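You operate a simulated robot arm through the tools that you are given. There is no shell and no other tool.

The job below is to be done with a simulated robot arm. You get a single attempt, and the scene is never put back.

TASK
Take the grey pipe out of the conduit run.
Fine: orange coupling back, both clips open, pipe on the bench top.
Where things are to end (x, y in the base frame): grey conduit pipe within 60 mm of [290, -20].

Only the result counts: the job must be done as asked and must still hold three seconds after the hand-in. Knocking over, shifting, dropping, spilling or breaking anything else fails it.

THE ROBOT
A 6-joint arm with a two-finger parallel gripper, fixed in place. Base frame: the origin is at the foot of the arm, x ahead of it, y to its left, z up; the work surface is at about z = 0. Units: mm, rad, N and s.
With the tool pointing down near the work surface it reaches from about 140 to 580 mm from the base axis. Its first joint turns from -1.152 to 1.152 rad. Payload 2.1 kg.
The TCP is the grasp point between the finger pads, 30 mm short of the fingertips. In the tool frame z runs along the fingers and y along their closing line. The gripper opens to 94 mm. The fingers are 28 mm wide and 10 mm thick; the gripper's body (50 by 96 mm) begins 55 mm behind the TCP.
Orientation is told as [roll, pitch, yaw] about the base's x, y, z axes, in that order, counted from this pose: with the fingers straight down and closing along the base's y, the tool's x points along the base's -x, its y along +y and its z along -z.

THE INTERFACE
- The arm moves only by the tool arm_command. Its argument "motion" is a list of rows, each an object of numbers (a shift or turn left out is 0, a gripper value left out holds the last): "rx", "ry", "rz": the turn, a rotation vector about the base's x, y, z in rad; "tx", "ty", "tz": the shift along the base's x, y, z in mm; "claw": the closure in counts, from 0 (fully open) to 255 (shut). In form: [{"rx": .., "ry": .., "rz": .., "tx": .., "ty": .., "tz": .., "claw": ..}, ...]. A call has 1 to 20 rows; each row shifts and turns the commanded pose from where the row before left it. Rows are played at 5 a second. More than 50 mm and 0.15 rad between two rows, or a gripper value outside its range, and nothing of the call is played. Where a pose cannot be reached the arm comes as near as it can. A force on the tool above 50 N (or 10 N above the force at the start of the call, whichever is more), or a blocked arm, ends the call early, and 0.2 s more pass. Each finger travels about 72 mm/s and halts on what it meets, pressing with about 32 N; the grip force reading is that of the motor and also rises with nothing between the fingers. The clock runs only during rows and for 0.2 s after the last one: add rows that do not move to give the fingers time. It gives the time, the measured TCP pose, the force on the tool (base axes), the opening and the grip force at its end, in the units of the frame above (readings bear some noise), with the torque about the TCP (base axes, N m) and any sound that the robot's microphone picked up, and new pictures: "show" is both (left out), scene, wrist or none.
- Cameras (640 x 400 px; columns grow to the right, rows downward): "scene" is fixed at [70.1, -383.8, 494.1]; the picture's right is [0.62, -0.78, 0.00], its down [-0.39, -0.31, -0.87] and it looks along [0.68, 0.54, -0.49] (base axes); focal length 340 px, centre (320, 200). "wrist" rides on the gripper at [76, 14, -102] in the tool frame; the picture's right is [-0.18, 0.98, 0.00], its down [-0.75, -0.14, -0.64] and it looks along [-0.63, -0.12, 0.77] (tool axes); focal length 243 px, centre (320, 200). There is no depth. A picture from a camera that has moved, and an enlarged one, comes with that camera's place and axes in the base frame and with its lens.
- close_up(camera, box): a new picture of the part [left, top, right, bottom] of that camera's present view, enlarged. The clock stands still meanwhile.
- hand_in(): hands the job in; it is judged then, once.

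Nothing tells you positions but the pictures and the camera data. Unless the task says otherwise, let go and move clear before handing in.

The tools are called after "Request:" as name(argument=value, ...) on one line, values as JSON. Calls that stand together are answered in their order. arm_command: Moves the arm, as the interface text tells. Its arguments: {"type":"object","properties":{"motion":{"type":"array","items":{"type":"object","properties":{"rx":{"type":"number"},"ry":{"type":"number"},"rz":{"type":"number"},"tx":{"type":"number"},"ty":{"type":"number"},"tz":{"type":"number"},"claw":{"type":"number"}}}},"show":{"type":"string","enum":["both","scene","wrist","none"]}},"required":["motion"]} The other tools are called the same way: close_up (camera, box) takes an enlarged picture of a part of a camera's view; hand_in () hands the job in.

At the start:

```text
clock: 0.0
tool_pos: [311.3, -3.3, 341.7]
tcp_rot: [-0.002, -0.002, 0.0]
contact_force: [0.5, -0.4, -0.8]
wrist_torque: [-0.02, 0.02, 0.0]
width: 94.1
gripper_force: 0.1
```

scene: 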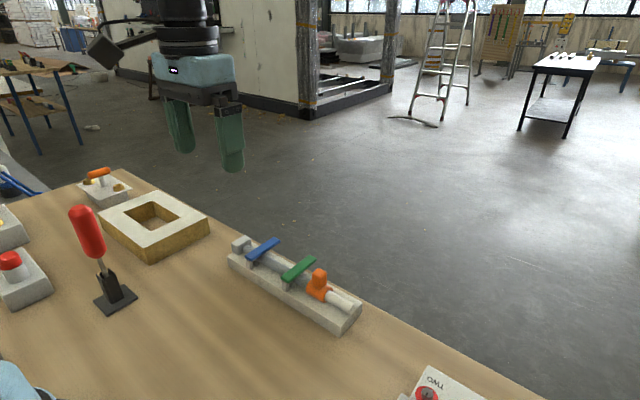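
wrist: 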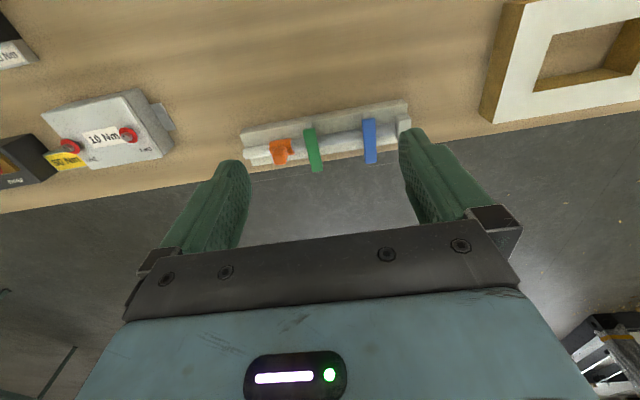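

I see a conduit run on a light base, with a blue clip, a green clip and an orange coupling along a grey pipe. I'll take enlarged pictures first to understand the mechanism.

Request:
close_up(camera="scene", box=[210, 220, 380, 340])

Request:
close_up(camera="wrist", box=[225, 80, 425, 205])

Request:
close_up(camera="scene", box=[0, 150, 220, 330])

```text
3.33 times, centred on (295, 280) of scene
camera zoom: at [70.1, -383.8, 494.1], right [0.62, -0.78, 0.0], down [-0.39, -0.31, -0.87], along [0.68, 0.54, -0.49], focal length 1132 px, centre (403, -67)
```

zoom: 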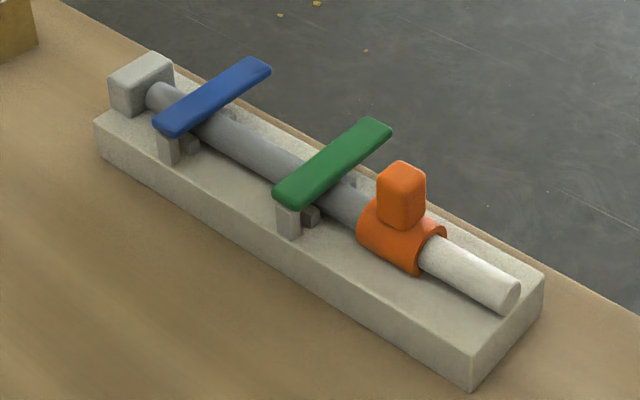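

```text
3.20 times, centred on (325, 142) of wrist
camera zoom: at [235.7, 11.2, 445.3], right [0.18, 0.98, 0.0], down [0.75, -0.14, 0.64], along [0.63, -0.12, -0.77], focal length 776 px, centre (304, 384)
```

zoom: 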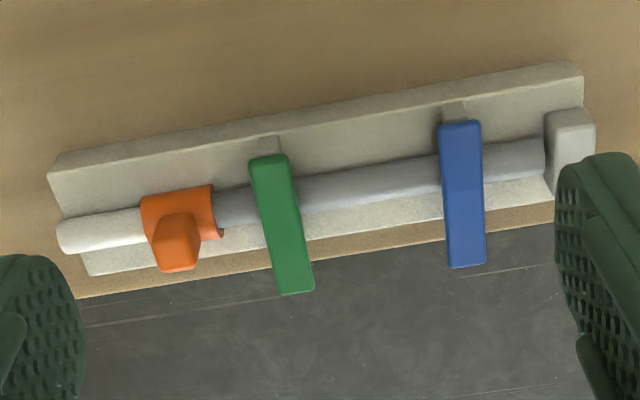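

```text
2.22 times, centred on (110, 240) of scene
camera zoom: at [70.1, -383.8, 494.1], right [0.62, -0.78, 0.0], down [-0.39, -0.31, -0.87], along [0.68, 0.54, -0.49], focal length 755 px, centre (787, 111)
```

zoom: 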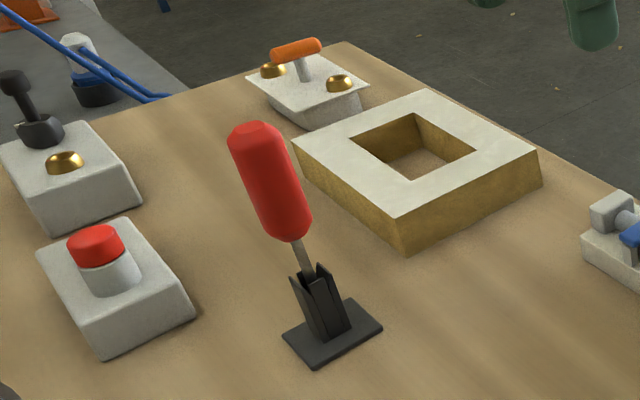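

The run lies along y at about x = 400–460, y = -168 to 133. Its levers are hinged on the near side, the coupling sits at the -y end, and a fixed end block is at the +y end. I'll lower the arm in front of it for a closer look.

Request:
arm_command(motion=[{"tx": 5, "ty": -4, "tz": -38}, {"tx": 5, "ty": -4, "tz": -38}, {"tx": 5, "ty": -4, "tz": -38}, {"tx": 4, "ty": -4, "tz": -38}, {}], show="both")

```text
clock: 1.2
tool_pos: [330.3, -19.9, 190.0]
tcp_rot: [0.0, 0.001, 0.0]
contact_force: [0.1, 0.2, 0.4]
wrist_torque: [0.03, -0.02, -0.01]
width: 93.9
gripper_force: 0.0
camera wrist: at [254.7, -5.1, 293.1], right [0.18, 0.98, 0.0], down [0.75, -0.14, 0.64], along [0.63, -0.12, -0.77], focal length 243 px, centre (320, 200)
```

scene: 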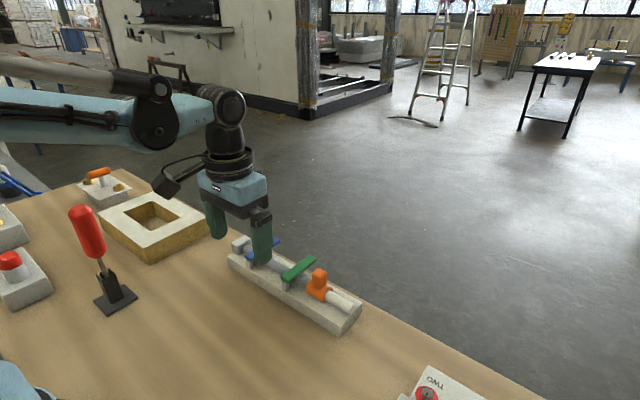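
wrist: 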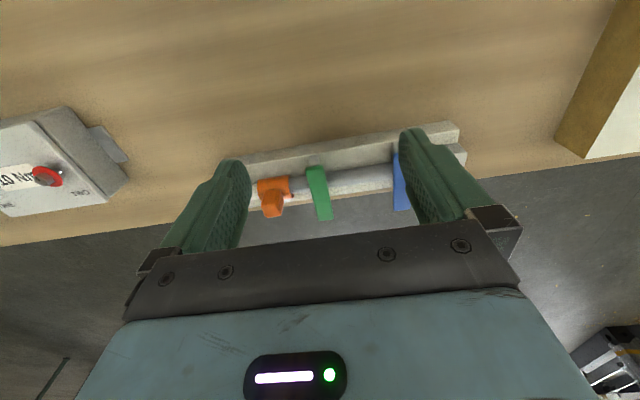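

The run is closer now, though the fingers hide both ends. I'll enlarge the middle part.

Request:
close_up(camera="wrist", box=[240, 120, 420, 232])

Request:
close_up(camera="scene", box=[270, 245, 370, 335])

```text
3.56 times, centred on (330, 176) of wrist
camera zoom: at [254.7, -5.1, 293.1], right [0.18, 0.98, 0.0], down [0.75, -0.14, 0.64], along [0.63, -0.12, -0.77], focal length 863 px, centre (284, 285)
```

zoom: 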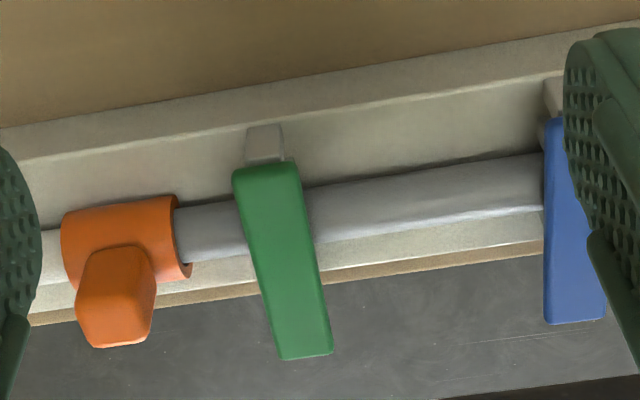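

```text
4.44 times, centred on (320, 290) of scene
camera zoom: at [70.1, -383.8, 494.1], right [0.62, -0.78, 0.0], down [-0.39, -0.31, -0.87], along [0.68, 0.54, -0.49], focal length 1510 px, centre (320, -200)
```

zoom: 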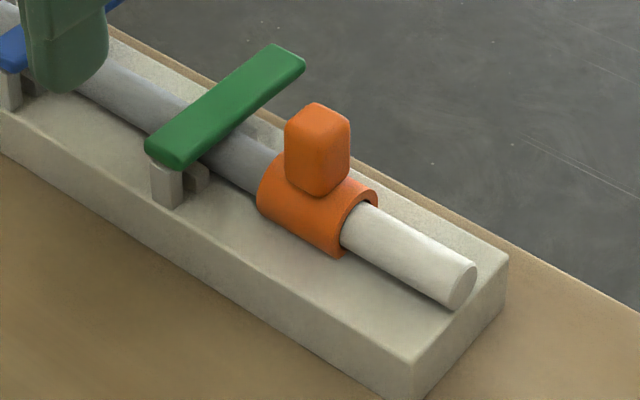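

The knob on the coupling is centred near (432, -96) with its top at z ≈ 85. The levers lie at y ≈ -39 (green) and 61 (blue), running x ≈ 401–481 with tops at z ≈ 57. I'll half-close the gripper and move above the knob.

Request:
arm_command(motion=[{"tx": 25.4, "ty": -18.9, "tz": -10, "claw": 115}, {"tx": 25.4, "ty": -18.9, "tz": -10}, {"tx": 25.4, "ty": -18.9, "tz": -10}, {"tx": 25.4, "ty": -18.9, "tz": -10}, {}, {}], show="both")

```text
clock: 2.6
tool_pos: [432.0, -96.0, 149.7]
tcp_rot: [0.0, 0.001, 0.001]
contact_force: [-0.8, 0.3, 0.5]
wrist_torque: [0.0, 0.0, 0.01]
width: 51.6
gripper_force: 0.1
camera wrist: at [356.1, -80.5, 252.9], right [0.18, 0.98, 0.0], down [0.75, -0.14, 0.64], along [0.63, -0.12, -0.77], focal length 243 px, centre (320, 200)
```

scene: 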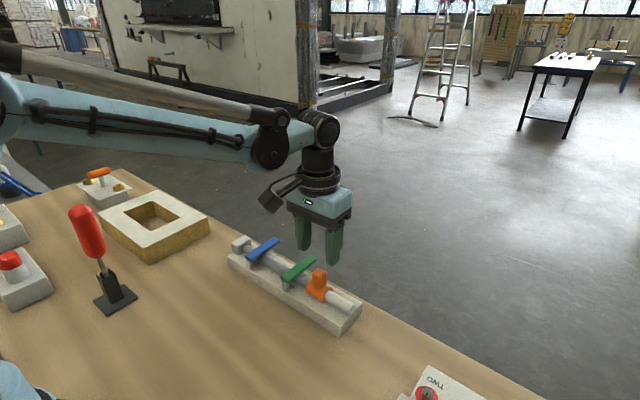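
wrist: 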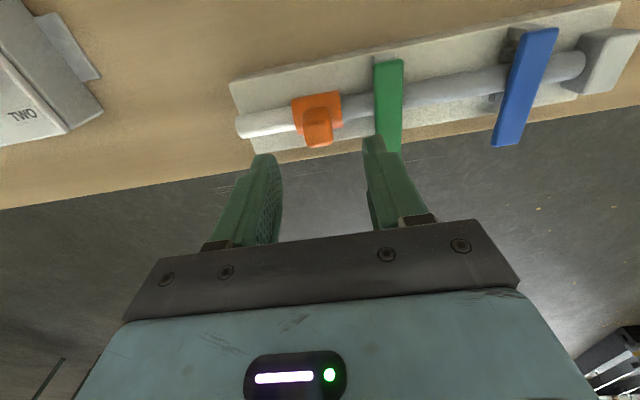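

Request:
close_up(camera="wrist", box=[220, 30, 440, 167])

Request:
close_up(camera="scene", box=[210, 200, 370, 340])

Request:
close_up(camera="wrist", box=[460, 0, 640, 112])

```text
2.91 times, centred on (330, 98) of wrist
camera zoom: at [356.1, -80.5, 252.9], right [0.18, 0.98, 0.0], down [0.75, -0.14, 0.64], along [0.63, -0.12, -0.77], focal length 706 px, centre (291, 495)
```

zoom: 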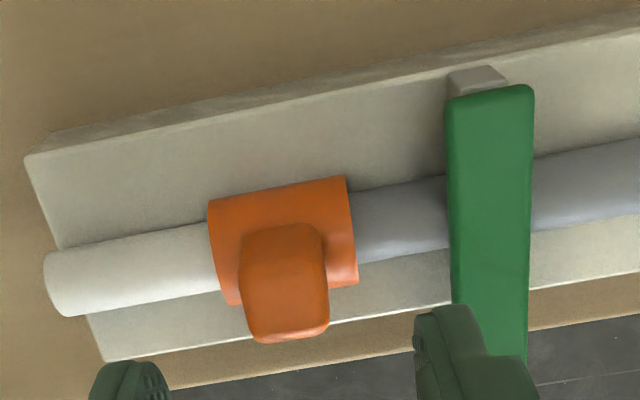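

```text
2.86 times, centred on (290, 270) of scene
camera zoom: at [70.1, -383.8, 494.1], right [0.62, -0.78, 0.0], down [-0.39, -0.31, -0.87], along [0.68, 0.54, -0.49], focal length 970 px, centre (406, 0)
```

zoom: 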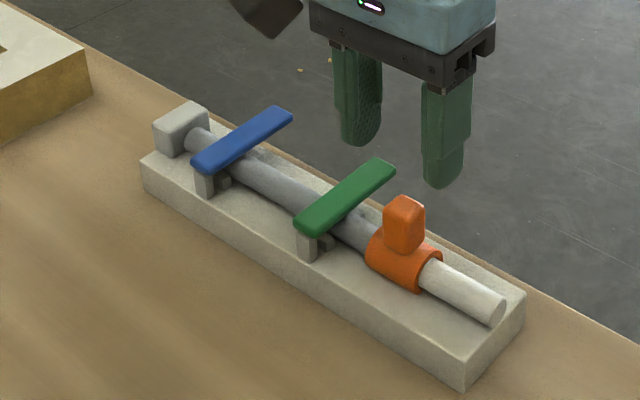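

```text
3.56 times, centred on (550, 56) of wrist
camera zoom: at [356.1, -80.5, 252.9], right [0.18, 0.98, 0.0], down [0.75, -0.14, 0.64], along [0.63, -0.12, -0.77], focal length 863 px, centre (-498, 712)
```

zoom: 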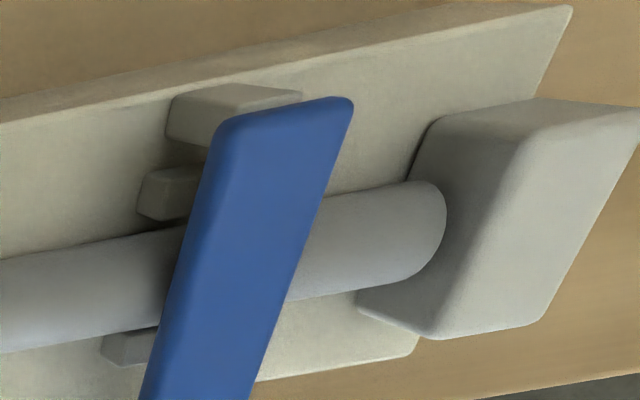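

The TCP is right above the knob at (432, -96), and the half-open fingers clear the green lever. I'll go down so the fingertips stay just above the sleeve, then close on the knob.

Request:
arm_command(motion=[{"tz": -20}, {"tz": -20}, {"tz": -17}, {}, {"claw": 220}, {}, {}, {}], show="both")

```text
clock: 4.4
tool_pos: [431.8, -96.7, 92.1]
tcp_rot: [-0.004, -0.002, -0.002]
contact_force: [2.5, -19.0, -10.8]
wrist_torque: [0.08, -0.33, 0.17]
width: 21.6
gripper_force: 45.0
camera wrist: at [356.4, -81.6, 195.2], right [0.19, 0.98, 0.0], down [0.75, -0.14, 0.64], along [0.63, -0.12, -0.77], focal length 243 px, centre (320, 200)
```

scene: 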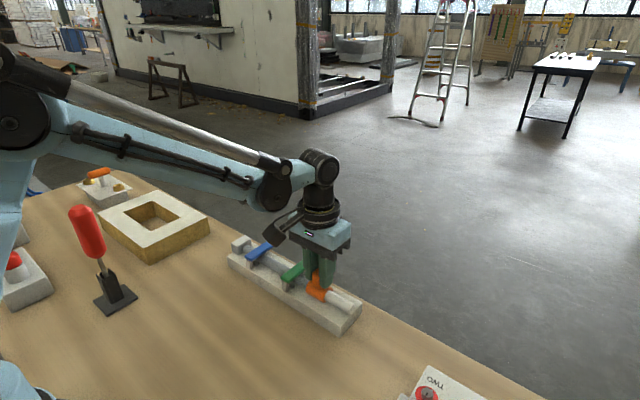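
wrist: 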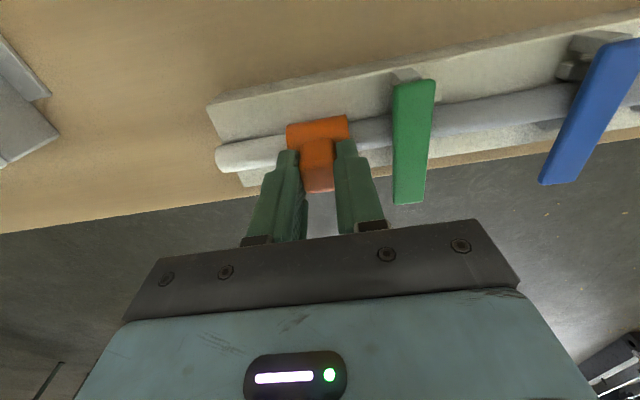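

The knob is held at 21.6 mm wide, with a small side load. I'll slide the coupling toward -y in small steps and watch the force.

Request:
arm_command(motion=[{"ty": -2}, {"ty": -3}, {"ty": -3}, {"ty": -4}, {}], show="wrist")

```text
clock: 5.6
tool_pos: [431.9, -106.9, 92.1]
tcp_rot: [0.0, 0.0, 0.0]
contact_force: [1.7, 3.5, -29.0]
wrist_torque: [0.08, 0.83, 0.07]
width: 21.5
gripper_force: 45.4
camera wrist: at [356.5, -92.6, 195.5], right [0.18, 0.98, 0.0], down [0.75, -0.14, 0.64], along [0.63, -0.12, -0.77], focal length 243 px, centre (320, 200)
```

wrist: 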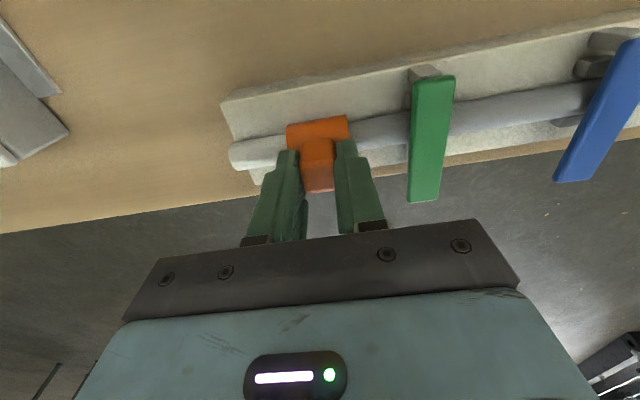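

The coupling is sliding freely, with a slight downward pull on the tool. I'll ease down half a millimetre and keep sliding.

Request:
arm_command(motion=[{"tz": -0.6}, {"ty": -4}, {"ty": -4}, {"ty": -4}, {}], show="wrist")

```text
clock: 6.8
tool_pos: [431.6, -117.7, 92.9]
tcp_rot: [-0.001, -0.003, 0.0]
contact_force: [6.4, 2.6, -21.9]
wrist_torque: [0.17, 0.46, 0.0]
width: 21.4
gripper_force: 45.1
camera wrist: at [356.4, -104.7, 195.5], right [0.18, 0.98, 0.0], down [0.75, -0.14, 0.64], along [0.63, -0.12, -0.77], focal length 243 px, centre (320, 200)
```

wrist: 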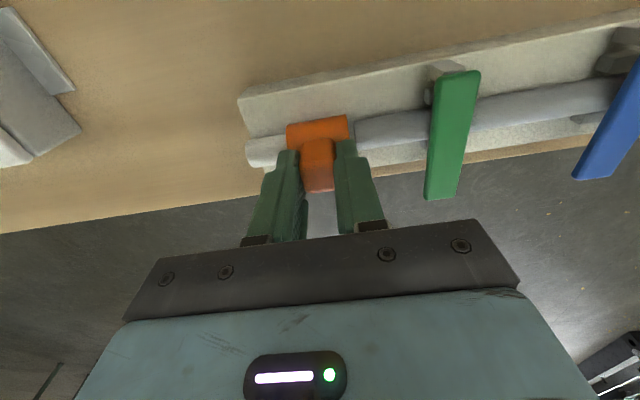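

Request:
close_up(camera="wrist", box=[240, 80, 440, 205])

Request:
close_up(camera="scene", box=[270, 245, 370, 335])

```text
3.20 times, centred on (340, 142) of wrist
camera zoom: at [356.4, -104.7, 195.5], right [0.18, 0.98, 0.0], down [0.75, -0.14, 0.64], along [0.63, -0.12, -0.77], focal length 776 px, centre (256, 384)
```

zoom: 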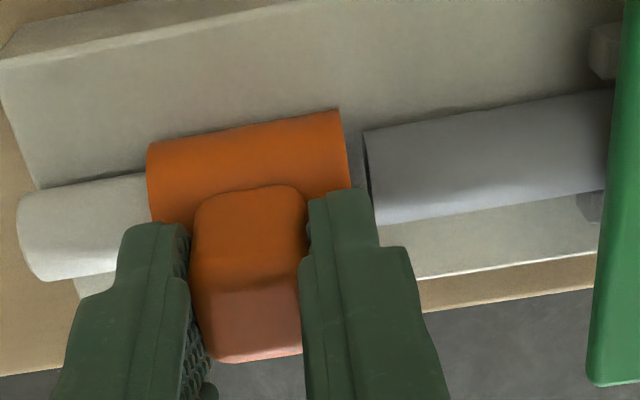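

```text
4.44 times, centred on (320, 290) of scene
camera zoom: at [70.2, -383.8, 494.1], right [0.62, -0.78, 0.0], down [-0.39, -0.31, -0.87], along [0.68, 0.54, -0.49], focal length 1510 px, centre (320, -200)
```

zoom: 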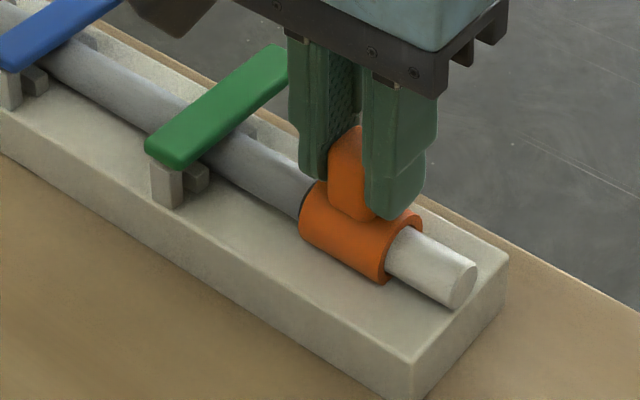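

The sleeve is already off the grey pipe's end by about 5 mm. I'll slide it further for clearance while it still sits fully on the white stub.

Request:
arm_command(motion=[{"ty": -4}, {"ty": -4}, {"ty": -4}, {"ty": -3}, {}], show="wrist")

```text
clock: 8.0
tool_pos: [433.0, -135.6, 91.9]
tcp_rot: [0.0, 0.0, 0.0]
contact_force: [5.5, 2.5, -28.1]
wrist_torque: [0.2, -0.93, 0.02]
width: 21.5
gripper_force: 45.0
camera wrist: at [356.4, -119.3, 195.5], right [0.18, 0.98, 0.0], down [0.75, -0.14, 0.64], along [0.63, -0.12, -0.77], focal length 243 px, centre (320, 200)
```

wrist: 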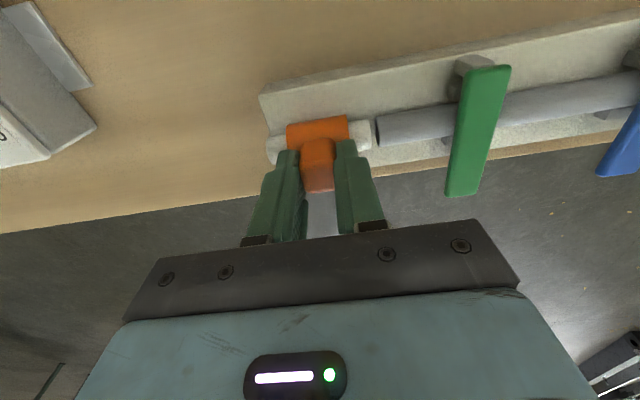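

Request:
close_up(camera="wrist", box=[240, 80, 440, 205])

Request:
close_up(camera="scene", box=[270, 245, 370, 335])

```text
3.20 times, centred on (340, 142) of wrist
camera zoom: at [356.4, -119.3, 195.5], right [0.18, 0.98, 0.0], down [0.75, -0.14, 0.64], along [0.63, -0.12, -0.77], focal length 776 px, centre (256, 384)
```

zoom: 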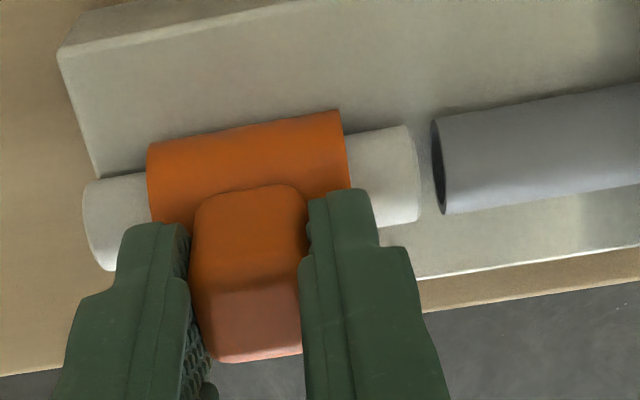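

```text
4.44 times, centred on (320, 290) of scene
camera zoom: at [70.2, -383.8, 494.1], right [0.62, -0.78, 0.0], down [-0.39, -0.31, -0.87], along [0.68, 0.54, -0.49], focal length 1510 px, centre (320, -200)
```

zoom: 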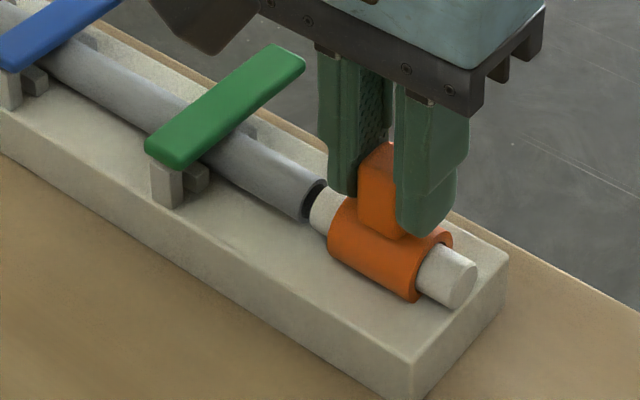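

The sleeve is fully on the white stub, about 14 mm past its inner end. I'll try a few more millimetres in case there is a stop further on.

Request:
arm_command(motion=[{"ty": -2}, {"ty": -2}, {"ty": -2}, {}], show="none")

```text
clock: 9.0
tool_pos: [432.4, -140.6, 91.6]
tcp_rot: [0.001, 0.0, 0.001]
contact_force: [13.1, 1.7, -17.6]
wrist_torque: [0.27, 0.38, 0.05]
width: 21.8
gripper_force: 44.9
```

The coupling has now moved back about 45 mm, well clear of the grey pipe. I'll let go of it, rise, and move above the free end of the green lever.

Request:
arm_command(motion=[{"claw": 130}, {}, {}, {"tz": 25}, {"tz": 35}, {"tx": 20, "ty": 33}, {"tx": 20, "ty": 33}, {"ty": 33}, {}], show="both")

```text
clock: 11.0
tool_pos: [472.6, -41.3, 152.0]
tcp_rot: [0.001, -0.001, 0.0]
contact_force: [-0.3, 0.9, 0.1]
wrist_torque: [0.0, 0.01, 0.02]
width: 46.3
gripper_force: 0.0
camera wrist: at [396.2, -25.0, 256.3], right [0.18, 0.98, 0.0], down [0.75, -0.14, 0.64], along [0.63, -0.12, -0.77], focal length 243 px, centre (320, 200)
```

scene: 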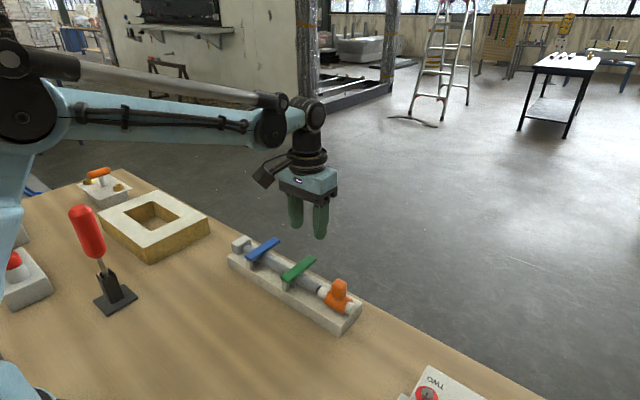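
wrist: 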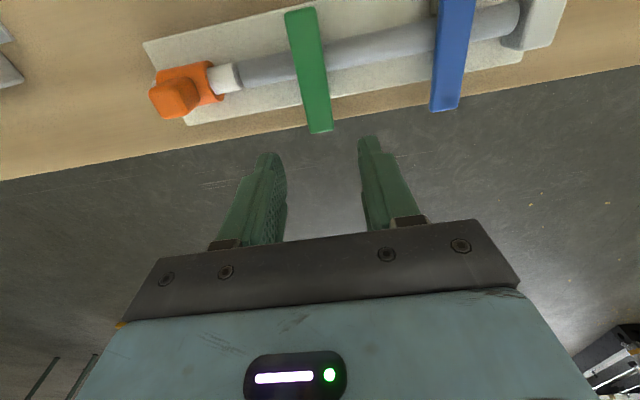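

Request:
close_up(camera="wrist", box=[220, 0, 420, 140])

Request:
close_up(camera="scene", box=[260, 230, 360, 320])

```text
2.86 times, centred on (320, 70) of wrist
camera zoom: at [396.2, -25.0, 256.3], right [0.18, 0.98, 0.0], down [0.75, -0.14, 0.64], along [0.63, -0.12, -0.77], focal length 693 px, centre (320, 571)
```

zoom: 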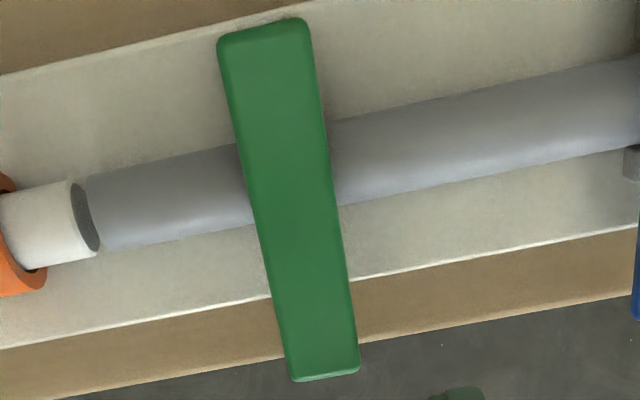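

```text
4.44 times, centred on (310, 275) of scene
camera zoom: at [70.1, -383.8, 494.1], right [0.62, -0.78, 0.0], down [-0.39, -0.31, -0.87], along [0.68, 0.54, -0.49], focal length 1510 px, centre (364, -133)
```

zoom: 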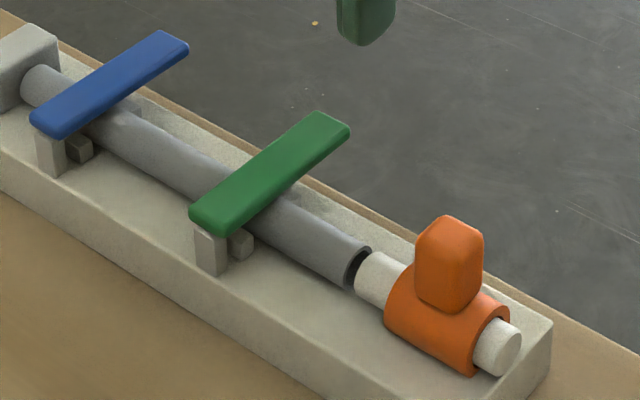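

The coupling looks good, and the green lever spans x ≈ 401–482 at y ≈ -39, about 20 mm wide. I'll straddle its free end with the fingers and close on its sides.

Request:
arm_command(motion=[{"tx": 2, "ty": 2.4}, {"tz": -30}, {"tz": -30}, {"tz": -28}, {}, {"claw": 220}, {}, {}, {}], show="both")

```text
clock: 13.0
tool_pos: [474.6, -39.6, 64.8]
tcp_rot: [-0.004, 0.0, -0.003]
contact_force: [-0.6, -17.2, -8.3]
wrist_torque: [-0.26, -0.58, 0.33]
width: 21.4
gripper_force: 45.0
camera wrist: at [398.1, -24.8, 168.1], right [0.19, 0.98, 0.0], down [0.75, -0.14, 0.64], along [0.63, -0.12, -0.77], focal length 243 px, centre (320, 200)
```

scene: 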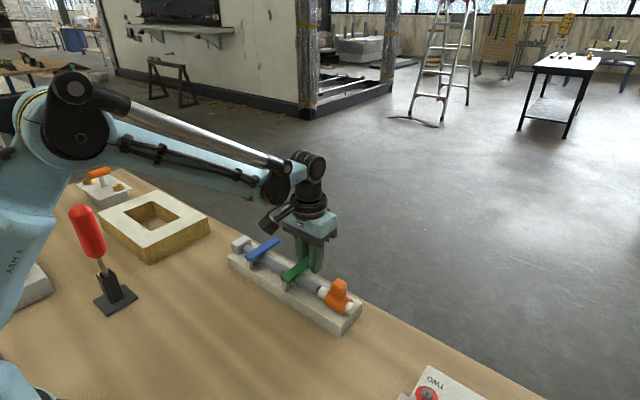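
wrist: 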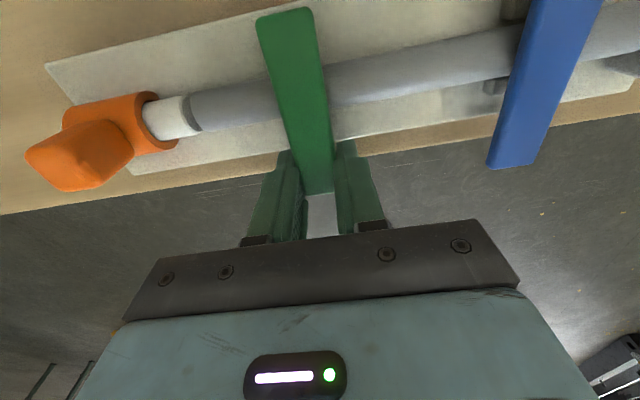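

The lever is held at its free end. I'll shift slightly to relieve the side load and then raise it along an arc about its near-side hinge, checking forces.

Request:
arm_command(motion=[{"ty": -0.6}, {"tx": -0.33, "tz": 6.64}, {"tx": -1.0, "tz": 6.57}, {"tx": -1.64, "tz": 6.44}, {}], show="both")

```text
clock: 14.2
tool_pos: [471.1, -41.4, 83.4]
tcp_rot: [-0.001, -0.003, 0.001]
contact_force: [7.2, -14.3, -16.3]
wrist_torque: [-0.15, -1.38, -0.01]
width: 21.7
gripper_force: 45.1
camera wrist: at [395.6, -25.0, 187.2], right [0.18, 0.98, 0.0], down [0.75, -0.14, 0.64], along [0.63, -0.12, -0.76], focal length 243 px, centre (320, 200)
```

scene: 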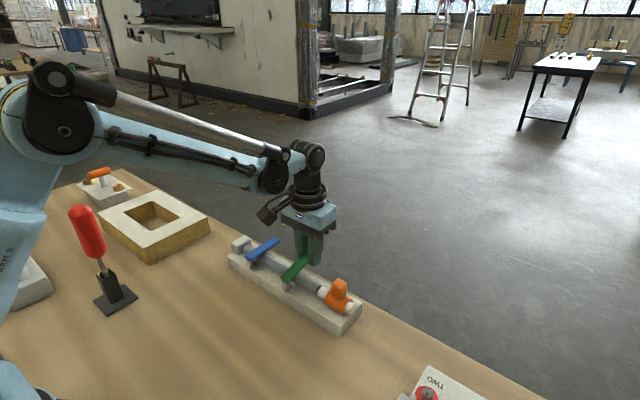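
wrist: 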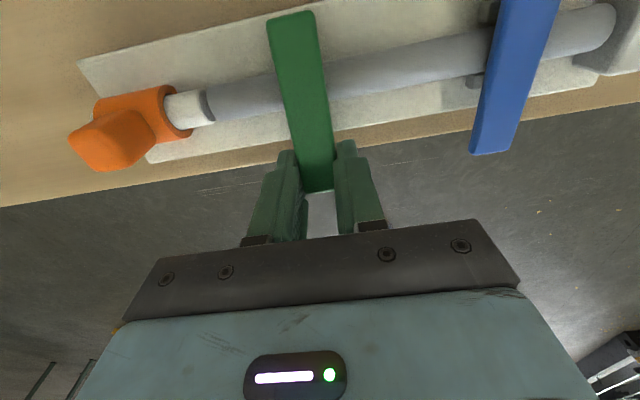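

The lever has risen about 17° with modest forces. I'll continue the arc and tilt the tool a little along with the lever.

Request:
arm_command(motion=[{"ty": -0.5, "tx": -2.83, "tz": 6.38, "ry": -0.05}, {"tx": -3.45, "tz": 6.1, "ry": -0.05}, {"tx": -4.04, "tz": 5.74, "ry": -0.05}, {}], show="scene")

Request:
close_up(camera="scene", box=[220, 210, 360, 320])

```text
clock: 15.2
tool_pos: [461.6, -39.9, 103.2]
tcp_rot: [0.0, -0.155, -0.001]
contact_force: [15.0, -11.6, -8.8]
wrist_torque: [-0.12, -1.19, 0.02]
width: 21.7
gripper_force: 45.4
```

scene: 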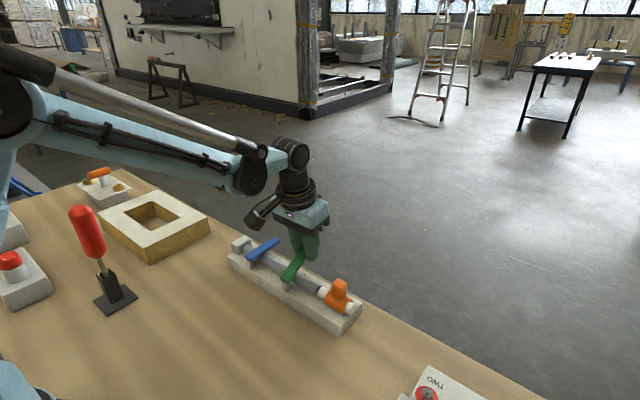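

```text
3.64 times, centred on (290, 265) of scene
camera zoom: at [70.1, -383.8, 494.1], right [0.62, -0.78, 0.0], down [-0.39, -0.31, -0.87], along [0.68, 0.54, -0.49], focal length 1235 px, centre (429, -36)
```

zoom: 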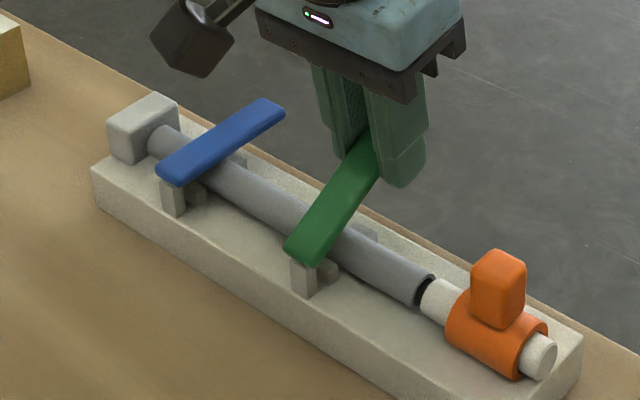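

The green lever is rising nicely, now at roughly 35°. I'll keep following the arc.

Request:
arm_command(motion=[{"tx": -4.59, "tz": 5.35, "ry": -0.05}, {"tx": -5.1, "tz": 4.88, "ry": -0.05}, {"tx": -5.57, "tz": 4.39, "ry": -0.05}, {}], show="none")

Request:
close_up(camera="scene", box=[220, 210, 360, 320])

```text
clock: 16.2
tool_pos: [444.9, -39.6, 116.7]
tcp_rot: [0.0, -0.307, -0.001]
contact_force: [18.7, -4.1, -3.1]
wrist_torque: [-0.08, -1.22, -0.03]
width: 21.8
gripper_force: 44.9
```

```text
3.64 times, centred on (290, 265) of scene
camera zoom: at [70.1, -383.8, 494.1], right [0.62, -0.78, 0.0], down [-0.39, -0.31, -0.87], along [0.68, 0.54, -0.49], focal length 1235 px, centre (429, -36)
```

zoom: 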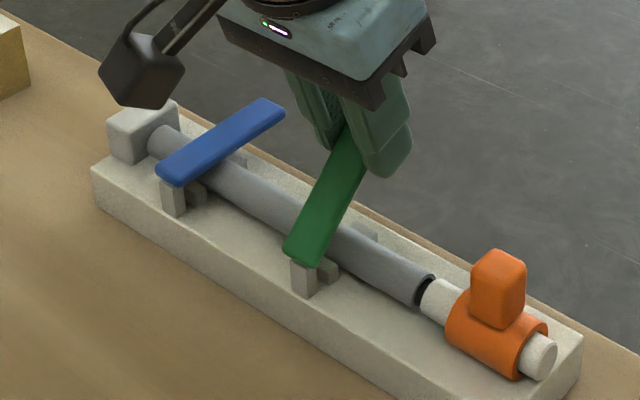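

The lever is at about 52° with low forces. I'll carry on toward vertical.

Request:
arm_command(motion=[{"tx": -5.97, "tz": 3.83, "ry": -0.05}, {"tx": -6.34, "tz": 3.24, "ry": -0.05}, {"tx": -6.62, "tz": 2.63, "ry": -0.05}, {"tx": -6.87, "tz": 1.98, "ry": -0.05}, {}], show="wrist")

Request:
close_up(camera="scene", box=[220, 210, 360, 320])

```text
clock: 17.4
tool_pos: [420.6, -39.4, 128.2]
tcp_rot: [-0.003, -0.507, -0.001]
contact_force: [19.4, -5.8, 7.2]
wrist_torque: [0.13, -1.28, -0.06]
width: 21.6
gripper_force: 45.1
camera wrist: at [305.2, -25.1, 182.4], right [0.16, 0.98, 0.09], down [0.35, -0.14, 0.93], along [0.92, -0.12, -0.36], focal length 243 px, centre (320, 200)
```

wrist: 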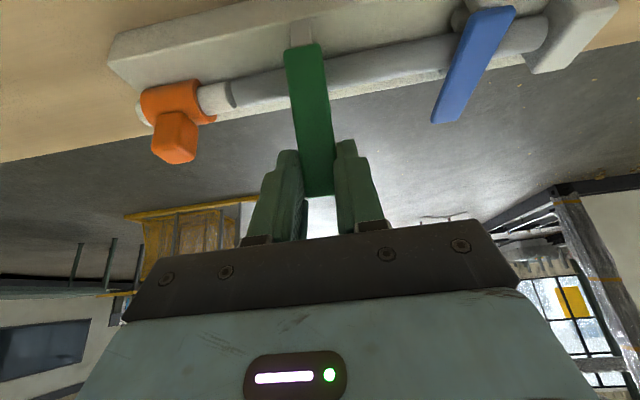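

```text
3.64 times, centred on (290, 265) of scene
camera zoom: at [70.1, -383.8, 494.2], right [0.62, -0.78, 0.0], down [-0.39, -0.31, -0.87], along [0.68, 0.54, -0.49], focal length 1235 px, centre (429, -36)
```

zoom: 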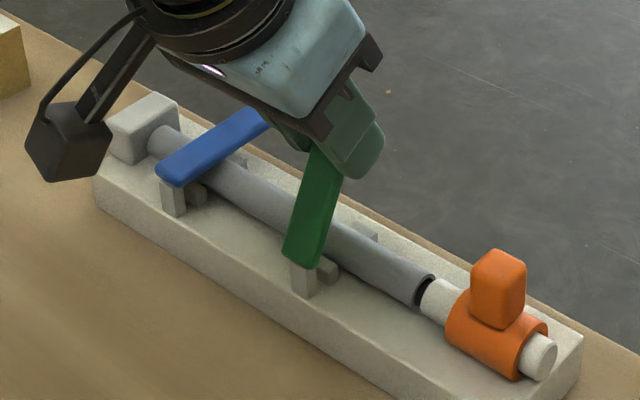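

The lever is near 74°. I'll continue past vertical and watch for an end stop.

Request:
arm_command(motion=[{"tx": -7.04, "tz": 1.31, "ry": -0.05}, {"tx": -7.14, "tz": 0.62, "ry": -0.05}, {"tx": -7.18, "tz": -0.06, "ry": -0.05}, {}], show="none")

Request:
close_up(camera="scene", box=[220, 210, 360, 320])

```text
clock: 18.4
tool_pos: [396.8, -40.0, 129.1]
tcp_rot: [-0.001, -0.645, 0.0]
contact_force: [-2.5, -9.3, -5.1]
wrist_torque: [-0.09, 0.23, -0.18]
width: 21.3
gripper_force: 44.9
```

```text
3.64 times, centred on (290, 265) of scene
camera zoom: at [70.1, -383.8, 494.1], right [0.62, -0.78, 0.0], down [-0.39, -0.31, -0.87], along [0.68, 0.54, -0.49], focal length 1235 px, centre (429, -36)
```

zoom: 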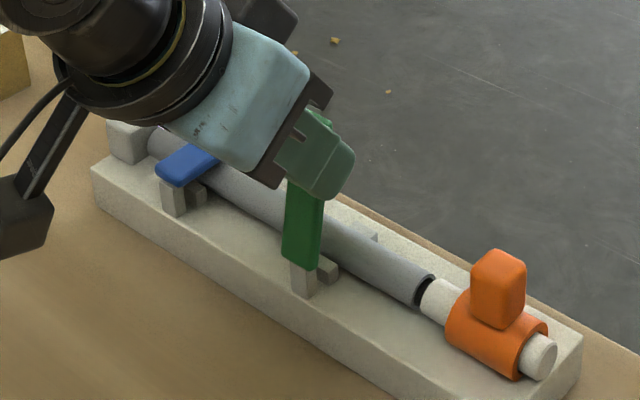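

The load has dropped to almost nothing at about 92°, as if the lever went over centre. I'll go a bit further.

Request:
arm_command(motion=[{"tx": -7.15, "tz": -0.74, "ry": -0.05}, {"tx": -7.0, "tz": -1.4, "ry": -0.05}, {}], show="none")

Request:
close_up(camera="scene", box=[220, 210, 360, 320])

```text
clock: 19.2
tool_pos: [384.8, -40.3, 128.5]
tcp_rot: [0.0, -0.756, -0.002]
contact_force: [19.6, -6.1, 3.6]
wrist_torque: [-0.13, -1.48, -0.03]
width: 21.8
gripper_force: 45.2
```

```text
3.64 times, centred on (290, 265) of scene
camera zoom: at [70.1, -383.8, 494.2], right [0.62, -0.78, 0.0], down [-0.39, -0.31, -0.87], along [0.68, 0.54, -0.49], focal length 1235 px, centre (429, -36)
```

zoom: 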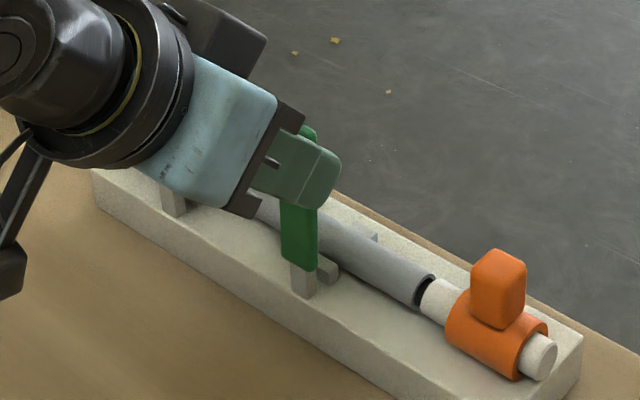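

The lever is now slightly past vertical, around 100°. I'll open the fingers without moving and see whether the lever stays.

Request:
arm_command(motion=[{"claw": 140}, {}, {}, {}], show="both")

Request:
close_up(camera="scene", box=[220, 210, 360, 320])

```text
clock: 20.2
tool_pos: [384.1, -39.2, 128.8]
tcp_rot: [0.001, -0.749, 0.001]
contact_force: [0.3, -0.3, 0.2]
wrist_torque: [-0.01, 0.0, 0.0]
width: 42.4
gripper_force: 0.0
camera wrist: at [259.3, -25.3, 151.9], right [0.14, 0.98, 0.13], down [0.11, -0.14, 0.98], along [0.98, -0.12, -0.13], focal length 243 px, centre (320, 200)
```

scene: 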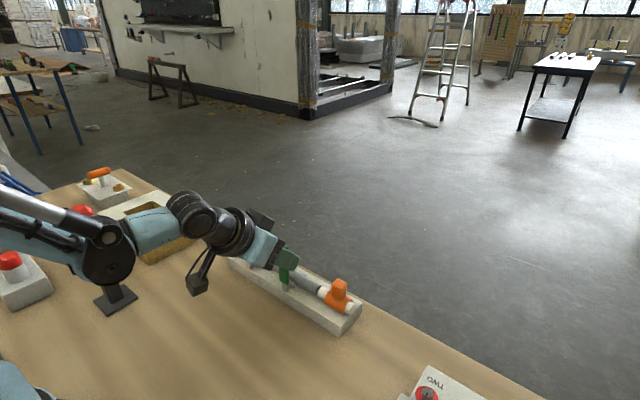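
wrist: 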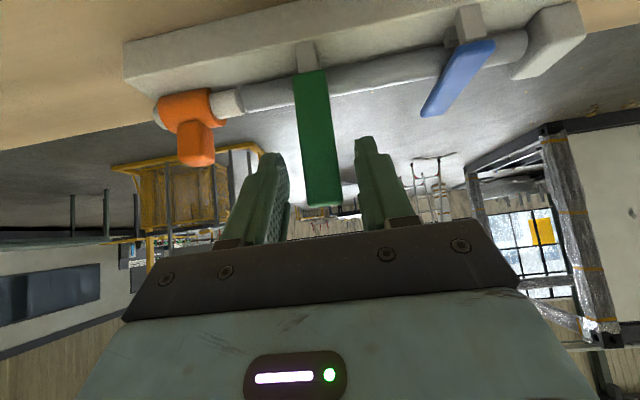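

```text
3.64 times, centred on (290, 265) of scene
camera zoom: at [70.1, -383.8, 494.1], right [0.62, -0.78, 0.0], down [-0.39, -0.31, -0.87], along [0.68, 0.54, -0.49], focal length 1235 px, centre (429, -36)
```

zoom: 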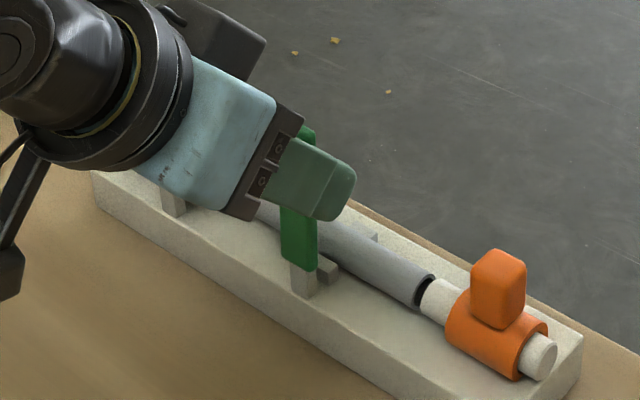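

The green lever stays open on its own. I'll back the fingers out along their own direction, straighten the tool, and move above the blue lever's free end.

Request:
arm_command(motion=[{"tx": -13.6, "tz": 14.6}, {"tx": -13.6, "tz": 14.6}, {"tx": -13.6, "tz": 14.6}, {"tz": 20}, {"tx": 21.8, "ty": 16.7, "ry": 0.125}, {"tx": 21.8, "ty": 16.7, "ry": 0.125}, {"tx": 21.8, "ty": 16.7, "ry": 0.125}, {"tx": 21.8, "ty": 16.7, "ry": 0.125}, {"tx": 21.8, "ty": 16.7, "ry": 0.125}, {"tx": 21.8, "ty": 16.7, "ry": 0.125}, {}], show="both")

```text
clock: 22.6
tool_pos: [475.0, 61.0, 190.1]
tcp_rot: [-0.001, 0.004, -0.001]
contact_force: [-0.3, -0.6, 0.3]
wrist_torque: [0.01, 0.04, -0.03]
width: 42.5
gripper_force: 0.1
camera wrist: at [399.0, 75.4, 294.5], right [0.18, 0.98, 0.0], down [0.76, -0.14, 0.64], along [0.63, -0.12, -0.77], focal length 243 px, centre (320, 200)
```

scene: 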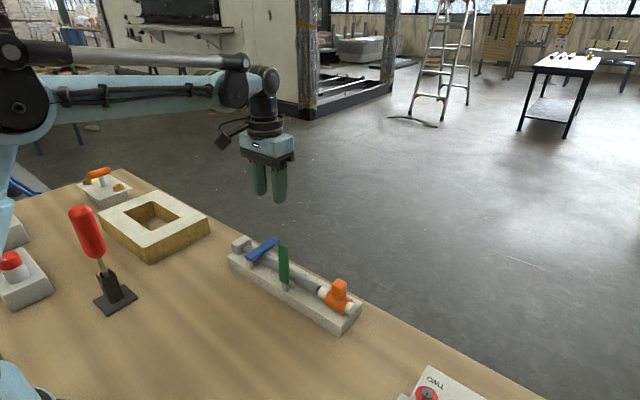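
wrist: 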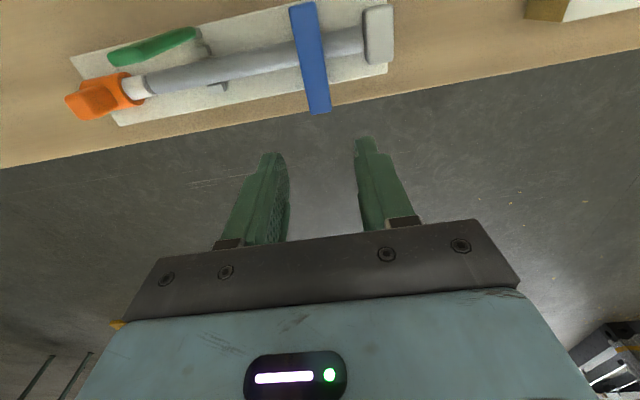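

Request:
close_up(camera="wrist", box=[220, 0, 420, 125])

Request:
close_up(camera="scene", box=[220, 210, 360, 320])

```text
3.20 times, centred on (320, 62) of wrist
camera zoom: at [399.0, 75.4, 294.5], right [0.18, 0.98, 0.0], down [0.76, -0.14, 0.64], along [0.63, -0.12, -0.77], focal length 776 px, centre (320, 640)
```

zoom: 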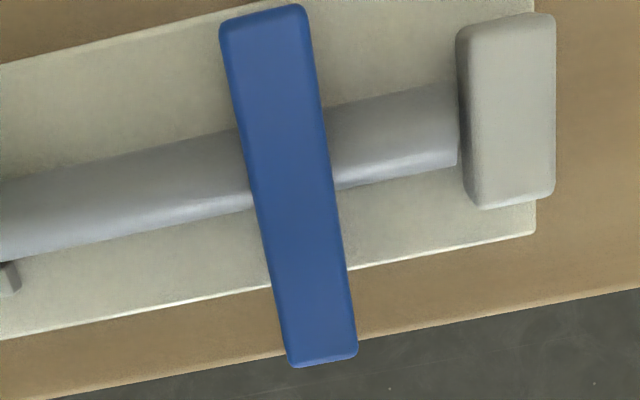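

```text
3.64 times, centred on (290, 265) of scene
camera zoom: at [70.1, -383.8, 494.1], right [0.62, -0.78, 0.0], down [-0.39, -0.31, -0.87], along [0.68, 0.54, -0.49], focal length 1235 px, centre (429, -36)
```

zoom: 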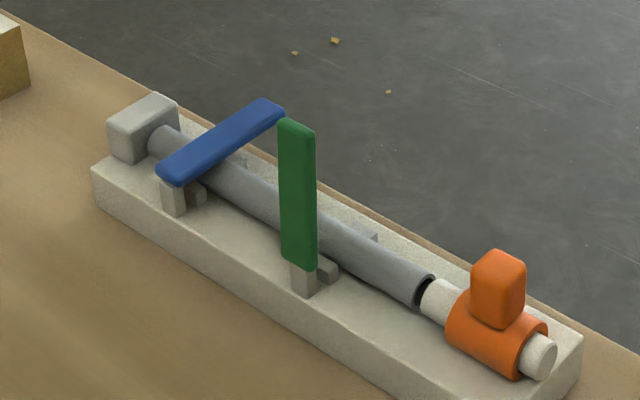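

The green lever is standing open past vertical, and the blue lever spans x ≈ 400–484 at y ≈ 61. I'll straddle its free end and grip it the same way.

Request:
arm_command(motion=[{"tx": -1, "ty": -0.8, "tz": -30}, {"tz": -32}, {"tz": -32}, {"tz": -32}, {}, {"claw": 220}, {}, {}, {}], show="both")

```text
clock: 24.6
tool_pos: [473.4, 60.3, 65.9]
tcp_rot: [0.0, 0.001, 0.002]
contact_force: [-3.8, 7.1, -14.4]
wrist_torque: [0.11, -0.97, -0.11]
width: 21.6
gripper_force: 44.8
camera wrist: at [397.7, 74.6, 168.4], right [0.18, 0.98, 0.0], down [0.75, -0.14, 0.64], along [0.63, -0.12, -0.77], focal length 243 px, centre (320, 200)
```

scene: 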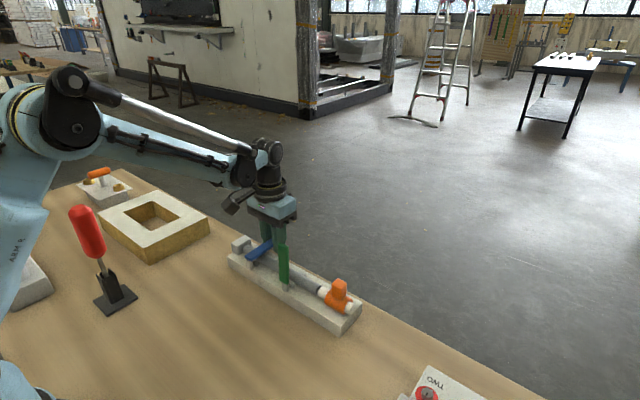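
wrist: 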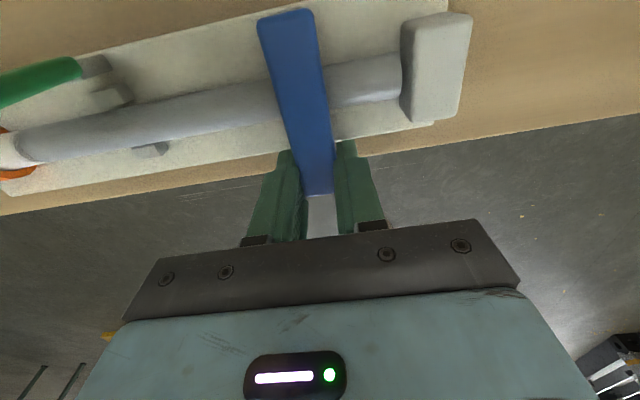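

The blue lever is gripped with little side load. I'll repeat the arc that worked for the green one.

Request:
arm_command(motion=[{"tx": -0.33, "tz": 6.64}, {"tx": -1.0, "tz": 6.57}, {"tx": -1.64, "tz": 6.44}, {"tx": -2.83, "tz": 6.38, "ry": -0.05}, {"tx": -3.45, "tz": 6.1, "ry": -0.05}, {"tx": -4.04, "tz": 5.74, "ry": -0.05}, {}], show="scene")

Request:
close_up(camera="scene", box=[220, 210, 360, 320])

```text
clock: 26.2
tool_pos: [459.8, 60.2, 102.7]
tcp_rot: [-0.001, -0.152, -0.001]
contact_force: [12.8, 12.4, -9.4]
wrist_torque: [0.16, -1.12, -0.07]
width: 21.6
gripper_force: 45.4
```

scene: 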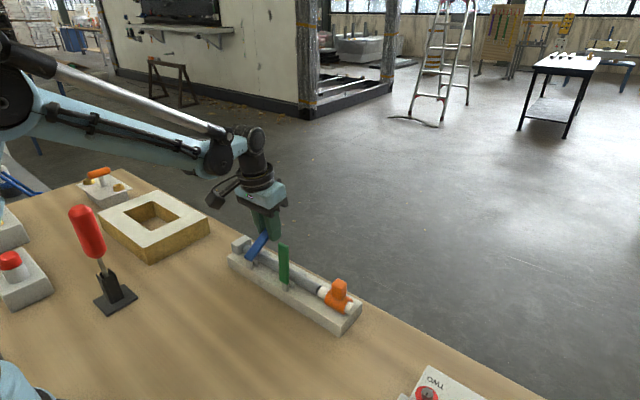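

```text
3.64 times, centred on (290, 265) of scene
camera zoom: at [70.1, -383.8, 494.1], right [0.62, -0.78, 0.0], down [-0.39, -0.31, -0.87], along [0.68, 0.54, -0.49], focal length 1235 px, centre (429, -36)
```

zoom: 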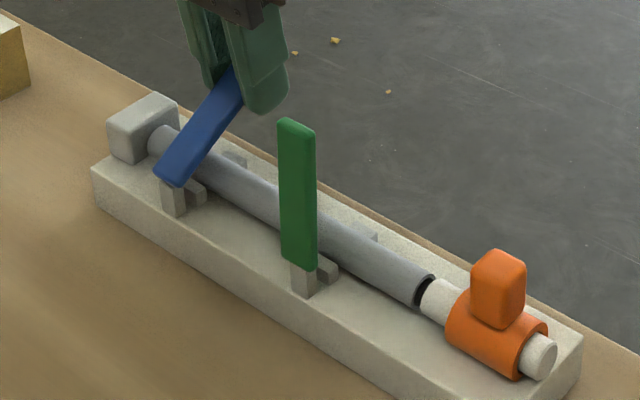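

The blue lever is at about 35° and the forces are about the same as before. I'll continue the arc.

Request:
arm_command(motion=[{"tx": -4.59, "tz": 5.35, "ry": -0.05}, {"tx": -5.1, "tz": 4.88, "ry": -0.05}, {"tx": -5.57, "tz": 4.39, "ry": -0.05}, {"tx": -5.97, "tz": 3.83, "ry": -0.05}, {"tx": -6.34, "tz": 3.24, "ry": -0.05}, {"tx": -6.62, "tz": 2.63, "ry": -0.05}, {"tx": -6.87, "tz": 1.98, "ry": -0.05}, {}], show="none")

Request:
close_up(camera="scene", box=[220, 210, 360, 320])

```text
clock: 28.0
tool_pos: [421.0, 60.5, 130.3]
tcp_rot: [-0.001, -0.507, 0.001]
contact_force: [17.9, 12.9, 7.3]
wrist_torque: [0.19, -1.25, 0.11]
width: 21.9
gripper_force: 44.7
```

```text
3.64 times, centred on (290, 265) of scene
camera zoom: at [70.1, -383.8, 494.2], right [0.62, -0.78, 0.0], down [-0.39, -0.31, -0.87], along [0.68, 0.54, -0.49], focal length 1235 px, centre (429, -36)
```

zoom: 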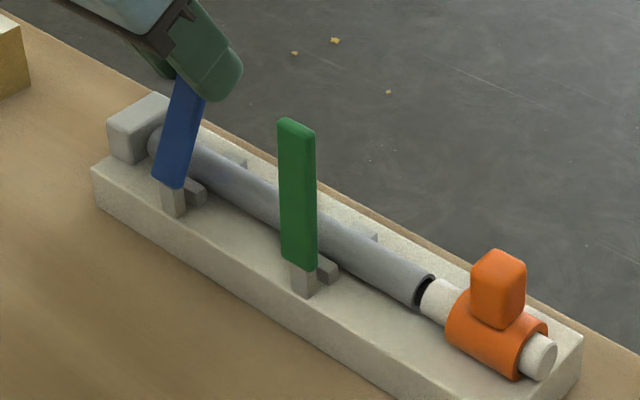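

Request:
arm_command(motion=[{"tx": -7.04, "tz": 1.31, "ry": -0.05}, {"tx": -7.14, "tz": 0.62, "ry": -0.05}, {"tx": -7.18, "tz": -0.06, "ry": -0.05}, {"tx": -7.15, "tz": -0.74, "ry": -0.05}, {"tx": -7.0, "tz": -1.4, "ry": -0.05}, {}], show="none")

Request:
close_up(camera="scene", box=[220, 210, 360, 320])

```text
clock: 29.4
tool_pos: [384.3, 61.1, 129.8]
tcp_rot: [0.002, -0.757, 0.0]
contact_force: [14.5, 10.6, 15.2]
wrist_torque: [-0.11, -1.4, 0.15]
width: 22.0
gripper_force: 45.2
```

```text
3.64 times, centred on (290, 265) of scene
camera zoom: at [70.0, -383.8, 494.2], right [0.62, -0.78, 0.0], down [-0.39, -0.31, -0.87], along [0.68, 0.54, -0.49], focal length 1235 px, centre (429, -36)
```

zoom: 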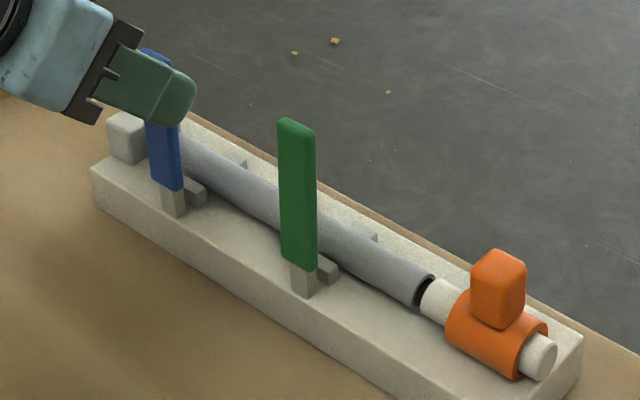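

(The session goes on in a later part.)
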